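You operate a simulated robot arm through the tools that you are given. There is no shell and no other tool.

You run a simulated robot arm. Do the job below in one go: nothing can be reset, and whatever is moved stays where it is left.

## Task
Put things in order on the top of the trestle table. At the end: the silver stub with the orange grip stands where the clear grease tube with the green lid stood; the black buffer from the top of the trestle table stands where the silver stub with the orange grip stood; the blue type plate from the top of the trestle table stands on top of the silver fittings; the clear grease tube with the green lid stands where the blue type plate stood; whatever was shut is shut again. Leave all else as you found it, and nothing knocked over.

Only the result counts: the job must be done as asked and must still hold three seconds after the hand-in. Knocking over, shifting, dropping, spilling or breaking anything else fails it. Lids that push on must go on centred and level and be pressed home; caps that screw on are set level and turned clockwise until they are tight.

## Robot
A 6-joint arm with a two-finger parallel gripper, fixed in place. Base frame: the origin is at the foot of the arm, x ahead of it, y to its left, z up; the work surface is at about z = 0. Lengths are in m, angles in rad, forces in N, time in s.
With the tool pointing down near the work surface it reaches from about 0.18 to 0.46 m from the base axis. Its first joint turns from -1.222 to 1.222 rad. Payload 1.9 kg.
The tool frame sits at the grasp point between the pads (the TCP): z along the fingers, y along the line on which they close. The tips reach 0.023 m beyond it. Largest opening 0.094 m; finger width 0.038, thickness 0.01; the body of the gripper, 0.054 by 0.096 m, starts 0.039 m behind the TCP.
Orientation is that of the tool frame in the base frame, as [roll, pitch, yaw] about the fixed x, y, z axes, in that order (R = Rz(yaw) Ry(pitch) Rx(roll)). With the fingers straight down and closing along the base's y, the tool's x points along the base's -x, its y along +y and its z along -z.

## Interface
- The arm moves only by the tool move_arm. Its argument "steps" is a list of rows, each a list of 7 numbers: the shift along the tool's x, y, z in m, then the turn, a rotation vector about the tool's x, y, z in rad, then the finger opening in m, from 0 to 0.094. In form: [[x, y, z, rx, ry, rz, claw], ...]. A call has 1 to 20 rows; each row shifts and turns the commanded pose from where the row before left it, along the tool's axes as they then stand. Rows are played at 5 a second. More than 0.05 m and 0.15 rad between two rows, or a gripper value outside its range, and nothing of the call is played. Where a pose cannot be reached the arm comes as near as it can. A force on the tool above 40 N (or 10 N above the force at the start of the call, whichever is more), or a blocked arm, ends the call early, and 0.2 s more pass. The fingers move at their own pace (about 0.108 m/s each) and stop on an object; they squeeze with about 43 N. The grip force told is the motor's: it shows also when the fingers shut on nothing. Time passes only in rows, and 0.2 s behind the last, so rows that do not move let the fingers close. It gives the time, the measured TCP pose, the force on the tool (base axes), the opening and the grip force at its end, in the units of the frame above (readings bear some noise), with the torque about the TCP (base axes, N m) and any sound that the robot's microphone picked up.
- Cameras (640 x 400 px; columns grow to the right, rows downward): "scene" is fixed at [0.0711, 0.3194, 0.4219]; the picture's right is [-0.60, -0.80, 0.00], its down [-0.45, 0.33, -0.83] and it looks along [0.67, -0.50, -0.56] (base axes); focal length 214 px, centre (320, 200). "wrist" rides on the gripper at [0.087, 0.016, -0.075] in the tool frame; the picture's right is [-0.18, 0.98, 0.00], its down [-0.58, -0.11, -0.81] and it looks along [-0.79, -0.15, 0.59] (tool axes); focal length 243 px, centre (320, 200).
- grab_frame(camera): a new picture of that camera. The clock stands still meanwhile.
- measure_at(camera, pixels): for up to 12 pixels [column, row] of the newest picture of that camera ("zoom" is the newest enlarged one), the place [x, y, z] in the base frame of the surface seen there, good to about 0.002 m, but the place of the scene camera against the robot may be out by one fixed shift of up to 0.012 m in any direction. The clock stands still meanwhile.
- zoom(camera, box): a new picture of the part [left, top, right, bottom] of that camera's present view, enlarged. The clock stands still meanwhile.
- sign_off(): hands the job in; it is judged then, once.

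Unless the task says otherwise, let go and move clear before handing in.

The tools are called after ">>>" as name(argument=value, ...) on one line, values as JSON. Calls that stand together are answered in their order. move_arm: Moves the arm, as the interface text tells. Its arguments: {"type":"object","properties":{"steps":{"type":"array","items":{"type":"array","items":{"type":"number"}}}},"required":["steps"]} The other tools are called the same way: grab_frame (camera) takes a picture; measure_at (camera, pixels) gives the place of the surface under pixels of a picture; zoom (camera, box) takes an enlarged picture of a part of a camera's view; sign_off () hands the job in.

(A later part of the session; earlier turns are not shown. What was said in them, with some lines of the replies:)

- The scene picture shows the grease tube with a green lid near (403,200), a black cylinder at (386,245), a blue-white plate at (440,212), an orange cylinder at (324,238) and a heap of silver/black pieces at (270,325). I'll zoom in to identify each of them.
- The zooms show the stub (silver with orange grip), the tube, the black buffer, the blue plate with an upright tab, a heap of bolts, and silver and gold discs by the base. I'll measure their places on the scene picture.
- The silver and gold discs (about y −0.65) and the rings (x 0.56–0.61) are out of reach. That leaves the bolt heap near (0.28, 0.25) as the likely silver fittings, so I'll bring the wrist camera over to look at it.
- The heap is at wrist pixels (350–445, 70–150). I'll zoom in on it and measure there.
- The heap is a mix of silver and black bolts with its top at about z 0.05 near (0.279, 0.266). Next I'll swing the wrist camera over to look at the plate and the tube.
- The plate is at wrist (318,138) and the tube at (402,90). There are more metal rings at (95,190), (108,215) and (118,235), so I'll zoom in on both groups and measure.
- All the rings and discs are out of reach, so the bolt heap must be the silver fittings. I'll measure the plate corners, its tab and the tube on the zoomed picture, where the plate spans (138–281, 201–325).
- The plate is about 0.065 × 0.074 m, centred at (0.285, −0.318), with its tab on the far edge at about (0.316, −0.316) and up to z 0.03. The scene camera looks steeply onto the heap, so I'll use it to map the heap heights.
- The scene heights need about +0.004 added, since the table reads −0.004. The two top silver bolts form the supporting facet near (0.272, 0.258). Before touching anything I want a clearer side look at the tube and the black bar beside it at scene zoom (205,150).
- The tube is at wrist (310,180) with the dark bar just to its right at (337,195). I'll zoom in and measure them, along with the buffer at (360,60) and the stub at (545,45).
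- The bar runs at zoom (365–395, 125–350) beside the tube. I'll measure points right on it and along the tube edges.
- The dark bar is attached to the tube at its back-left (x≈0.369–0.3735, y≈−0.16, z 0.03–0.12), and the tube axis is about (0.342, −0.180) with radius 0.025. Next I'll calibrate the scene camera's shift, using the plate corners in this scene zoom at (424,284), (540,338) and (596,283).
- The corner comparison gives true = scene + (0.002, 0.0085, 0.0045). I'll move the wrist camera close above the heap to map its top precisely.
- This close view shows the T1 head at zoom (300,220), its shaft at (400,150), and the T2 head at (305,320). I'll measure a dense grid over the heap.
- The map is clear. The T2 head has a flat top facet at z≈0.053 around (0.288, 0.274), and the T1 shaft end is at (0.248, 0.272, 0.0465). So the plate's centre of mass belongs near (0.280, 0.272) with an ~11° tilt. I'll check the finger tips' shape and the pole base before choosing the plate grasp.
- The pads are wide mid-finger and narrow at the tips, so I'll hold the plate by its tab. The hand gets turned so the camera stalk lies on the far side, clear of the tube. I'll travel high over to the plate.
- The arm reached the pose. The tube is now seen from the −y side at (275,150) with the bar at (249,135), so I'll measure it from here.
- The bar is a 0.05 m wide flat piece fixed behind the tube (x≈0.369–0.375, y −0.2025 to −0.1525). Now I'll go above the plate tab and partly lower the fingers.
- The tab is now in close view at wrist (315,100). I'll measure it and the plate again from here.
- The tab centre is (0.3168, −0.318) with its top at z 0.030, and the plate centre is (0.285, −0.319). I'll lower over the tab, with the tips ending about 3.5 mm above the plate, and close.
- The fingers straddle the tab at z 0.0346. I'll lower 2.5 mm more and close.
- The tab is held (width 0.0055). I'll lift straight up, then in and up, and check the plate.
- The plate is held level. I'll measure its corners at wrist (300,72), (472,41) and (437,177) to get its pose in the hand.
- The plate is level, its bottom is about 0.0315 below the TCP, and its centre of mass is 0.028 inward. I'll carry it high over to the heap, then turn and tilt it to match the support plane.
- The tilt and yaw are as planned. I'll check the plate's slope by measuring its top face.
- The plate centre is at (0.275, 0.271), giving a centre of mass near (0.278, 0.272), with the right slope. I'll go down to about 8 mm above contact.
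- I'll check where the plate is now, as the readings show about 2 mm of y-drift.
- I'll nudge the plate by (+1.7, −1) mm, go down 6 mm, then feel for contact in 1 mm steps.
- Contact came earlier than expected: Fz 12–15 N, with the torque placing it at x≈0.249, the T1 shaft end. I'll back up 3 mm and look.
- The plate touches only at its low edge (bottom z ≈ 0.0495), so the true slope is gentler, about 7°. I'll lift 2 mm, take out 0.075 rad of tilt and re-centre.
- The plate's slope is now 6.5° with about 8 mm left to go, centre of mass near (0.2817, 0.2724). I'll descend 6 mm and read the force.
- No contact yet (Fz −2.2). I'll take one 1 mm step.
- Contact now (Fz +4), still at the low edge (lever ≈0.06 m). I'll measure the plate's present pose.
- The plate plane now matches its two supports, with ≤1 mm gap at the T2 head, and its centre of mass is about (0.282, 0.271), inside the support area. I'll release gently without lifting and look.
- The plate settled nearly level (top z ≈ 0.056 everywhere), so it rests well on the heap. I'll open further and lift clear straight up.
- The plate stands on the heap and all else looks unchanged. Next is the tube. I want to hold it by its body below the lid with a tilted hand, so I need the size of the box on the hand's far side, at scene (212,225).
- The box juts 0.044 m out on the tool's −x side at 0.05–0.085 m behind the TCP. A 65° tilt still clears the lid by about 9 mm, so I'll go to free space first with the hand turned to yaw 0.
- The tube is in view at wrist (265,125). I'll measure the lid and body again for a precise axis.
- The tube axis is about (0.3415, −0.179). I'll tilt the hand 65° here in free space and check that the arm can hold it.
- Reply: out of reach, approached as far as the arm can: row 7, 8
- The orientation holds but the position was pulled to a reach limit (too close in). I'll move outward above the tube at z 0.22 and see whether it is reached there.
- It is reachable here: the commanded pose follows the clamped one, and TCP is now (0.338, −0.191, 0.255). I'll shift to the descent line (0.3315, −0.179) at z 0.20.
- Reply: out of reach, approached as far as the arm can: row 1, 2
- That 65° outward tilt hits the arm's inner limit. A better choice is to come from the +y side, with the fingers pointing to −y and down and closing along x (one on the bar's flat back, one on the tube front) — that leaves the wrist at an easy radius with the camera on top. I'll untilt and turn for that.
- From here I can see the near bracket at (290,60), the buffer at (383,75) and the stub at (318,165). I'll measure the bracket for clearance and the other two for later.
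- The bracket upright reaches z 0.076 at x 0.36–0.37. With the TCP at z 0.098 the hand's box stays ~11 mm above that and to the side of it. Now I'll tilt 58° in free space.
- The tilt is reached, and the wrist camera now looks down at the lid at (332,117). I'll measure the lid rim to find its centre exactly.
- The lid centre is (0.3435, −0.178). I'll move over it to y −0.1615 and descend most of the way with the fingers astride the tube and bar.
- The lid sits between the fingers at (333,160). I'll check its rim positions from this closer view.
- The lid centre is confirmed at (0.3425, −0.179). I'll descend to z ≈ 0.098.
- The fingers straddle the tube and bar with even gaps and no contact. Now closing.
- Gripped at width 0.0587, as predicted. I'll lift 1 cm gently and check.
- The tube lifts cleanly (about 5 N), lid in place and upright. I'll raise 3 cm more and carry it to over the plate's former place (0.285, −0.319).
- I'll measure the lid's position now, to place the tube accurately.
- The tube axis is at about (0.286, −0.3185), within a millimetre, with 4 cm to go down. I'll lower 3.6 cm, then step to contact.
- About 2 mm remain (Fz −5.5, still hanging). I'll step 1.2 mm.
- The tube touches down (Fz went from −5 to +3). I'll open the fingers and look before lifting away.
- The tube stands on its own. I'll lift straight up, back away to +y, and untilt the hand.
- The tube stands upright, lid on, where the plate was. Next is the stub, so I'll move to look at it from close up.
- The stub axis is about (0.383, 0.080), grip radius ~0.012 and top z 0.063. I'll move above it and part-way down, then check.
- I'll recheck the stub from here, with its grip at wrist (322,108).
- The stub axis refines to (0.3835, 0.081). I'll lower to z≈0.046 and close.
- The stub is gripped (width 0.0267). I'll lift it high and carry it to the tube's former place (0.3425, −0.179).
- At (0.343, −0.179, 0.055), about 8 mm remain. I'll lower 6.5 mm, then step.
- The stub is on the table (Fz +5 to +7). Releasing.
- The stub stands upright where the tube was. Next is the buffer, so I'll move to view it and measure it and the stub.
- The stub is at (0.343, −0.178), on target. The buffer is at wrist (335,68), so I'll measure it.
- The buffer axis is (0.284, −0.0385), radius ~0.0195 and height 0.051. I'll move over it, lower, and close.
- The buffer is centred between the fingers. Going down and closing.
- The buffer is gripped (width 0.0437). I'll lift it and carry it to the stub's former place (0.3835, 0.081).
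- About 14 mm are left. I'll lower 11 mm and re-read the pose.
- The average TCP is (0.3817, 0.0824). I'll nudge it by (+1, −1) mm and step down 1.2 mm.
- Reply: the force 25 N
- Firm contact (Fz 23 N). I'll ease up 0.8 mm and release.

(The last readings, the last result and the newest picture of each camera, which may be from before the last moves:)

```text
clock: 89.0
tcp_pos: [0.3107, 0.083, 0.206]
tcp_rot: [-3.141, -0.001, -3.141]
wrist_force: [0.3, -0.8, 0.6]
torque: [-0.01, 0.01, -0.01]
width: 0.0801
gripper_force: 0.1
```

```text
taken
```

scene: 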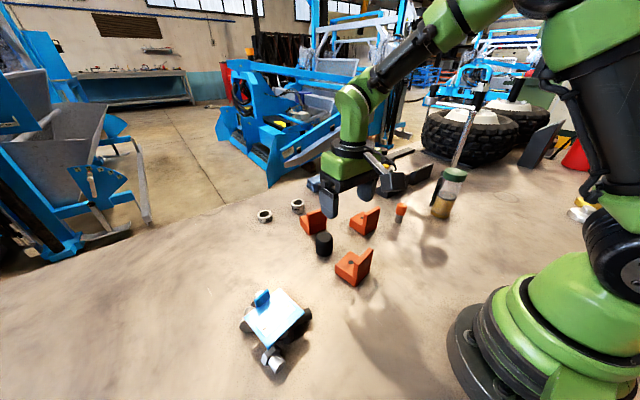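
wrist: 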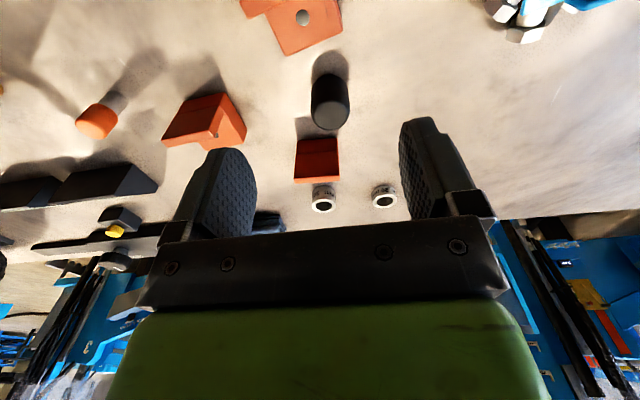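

The buffer stands at the stub's place (wrist (330,100)). I'll measure it and zoom on everything for a final check.

>>> measure_at(camera="wrist", pixels=[[330, 112], [313, 100], [348, 100], [330, 127], [330, 98], [330, 80], [314, 85], [347, 85]])

>>> zoom(camera="scene", box=[240, 150, 480, 290])

>>> zoom(camera="scene", box=[220, 270, 340, 390])

>>> measure_at(camera="scene", pixels=[[454, 171], [454, 177], [440, 213], [446, 218], [402, 207], [400, 220], [324, 240], [324, 255], [275, 315], [262, 298]])

```text
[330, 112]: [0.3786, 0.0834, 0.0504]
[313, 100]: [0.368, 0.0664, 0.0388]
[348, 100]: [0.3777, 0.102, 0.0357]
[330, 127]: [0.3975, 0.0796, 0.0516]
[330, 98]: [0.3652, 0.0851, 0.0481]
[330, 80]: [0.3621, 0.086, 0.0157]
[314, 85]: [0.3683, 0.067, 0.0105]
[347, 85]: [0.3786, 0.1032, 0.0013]
```

```text
2.67 times, centred on (360, 220) of scene
```

zoom: 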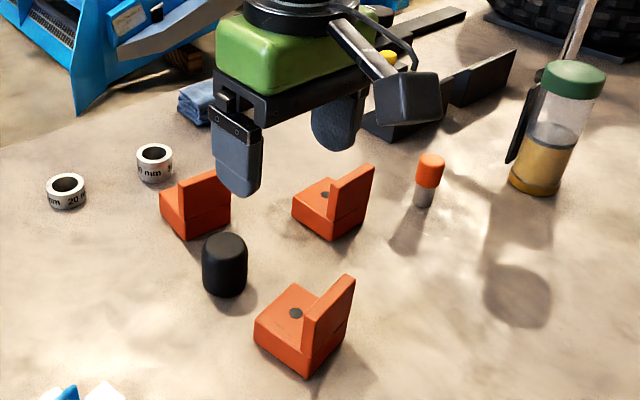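

```text
3.33 times, centred on (280, 330) of scene
```

zoom: 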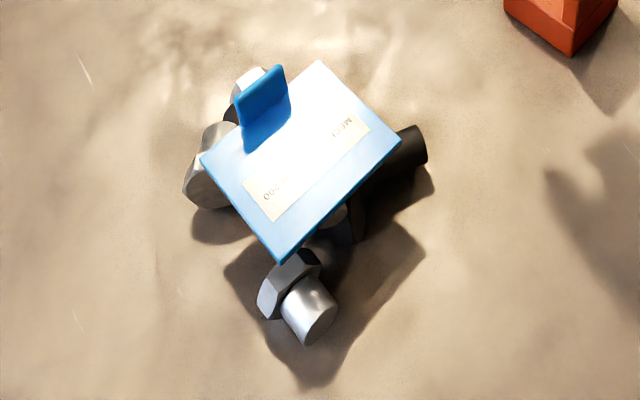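

```text
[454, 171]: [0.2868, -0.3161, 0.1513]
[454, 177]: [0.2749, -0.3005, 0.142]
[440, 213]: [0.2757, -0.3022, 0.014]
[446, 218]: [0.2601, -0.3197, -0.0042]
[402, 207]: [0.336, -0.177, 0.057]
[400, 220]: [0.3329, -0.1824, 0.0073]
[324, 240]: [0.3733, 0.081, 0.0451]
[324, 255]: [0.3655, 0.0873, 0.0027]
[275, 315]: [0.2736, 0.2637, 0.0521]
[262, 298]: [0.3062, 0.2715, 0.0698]
```

The buffer is at about (0.3835, 0.082), the stub at (0.343, −0.178) and the tube at about (0.286, −0.318) with its lid still on. The plate lies level on the silver bolts, the other objects look unchanged, and the hand is clear, so I'm handing in.

>>> sign_off()

```text
The job is handed in.
```

The rearrangement is finished and handed in; my last pictures showed everything standing in its new place, but I haven't seen a verdict.

| Item | Now at (x, y in m) | Where it had to go |
|---|---|---|
| Silver stub with the orange grip | about (0.343, −0.178) | the grease tube's old place, about (0.3425, −0.179) |
| Black buffer | about (0.3835, 0.082) | the stub's old place, about (0.3835, 0.081) |
| Grease tube with the green lid | about (0.286, −0.318) | the blue plate's old place, about (0.285, −0.319) |
| Blue type plate | lying nearly level on the bolt heap | on top of the silver fittings |

- **Silver fittings:** I took these to be the heap of silver and black bolts. The silver rings and discs were all out of the arm's reach.
- **Contact on the heap:** While lowering the plate I pressed on the heap with up to about 15 N before backing off. I saw no bolts shift in the pictures.
- **Tube lid:** I gripped the tube by its body, below the lid, so the lid stayed shut throughout.
- **Everything else:** The other objects look unmoved, nothing was knocked over, and the hand is clear of the table.
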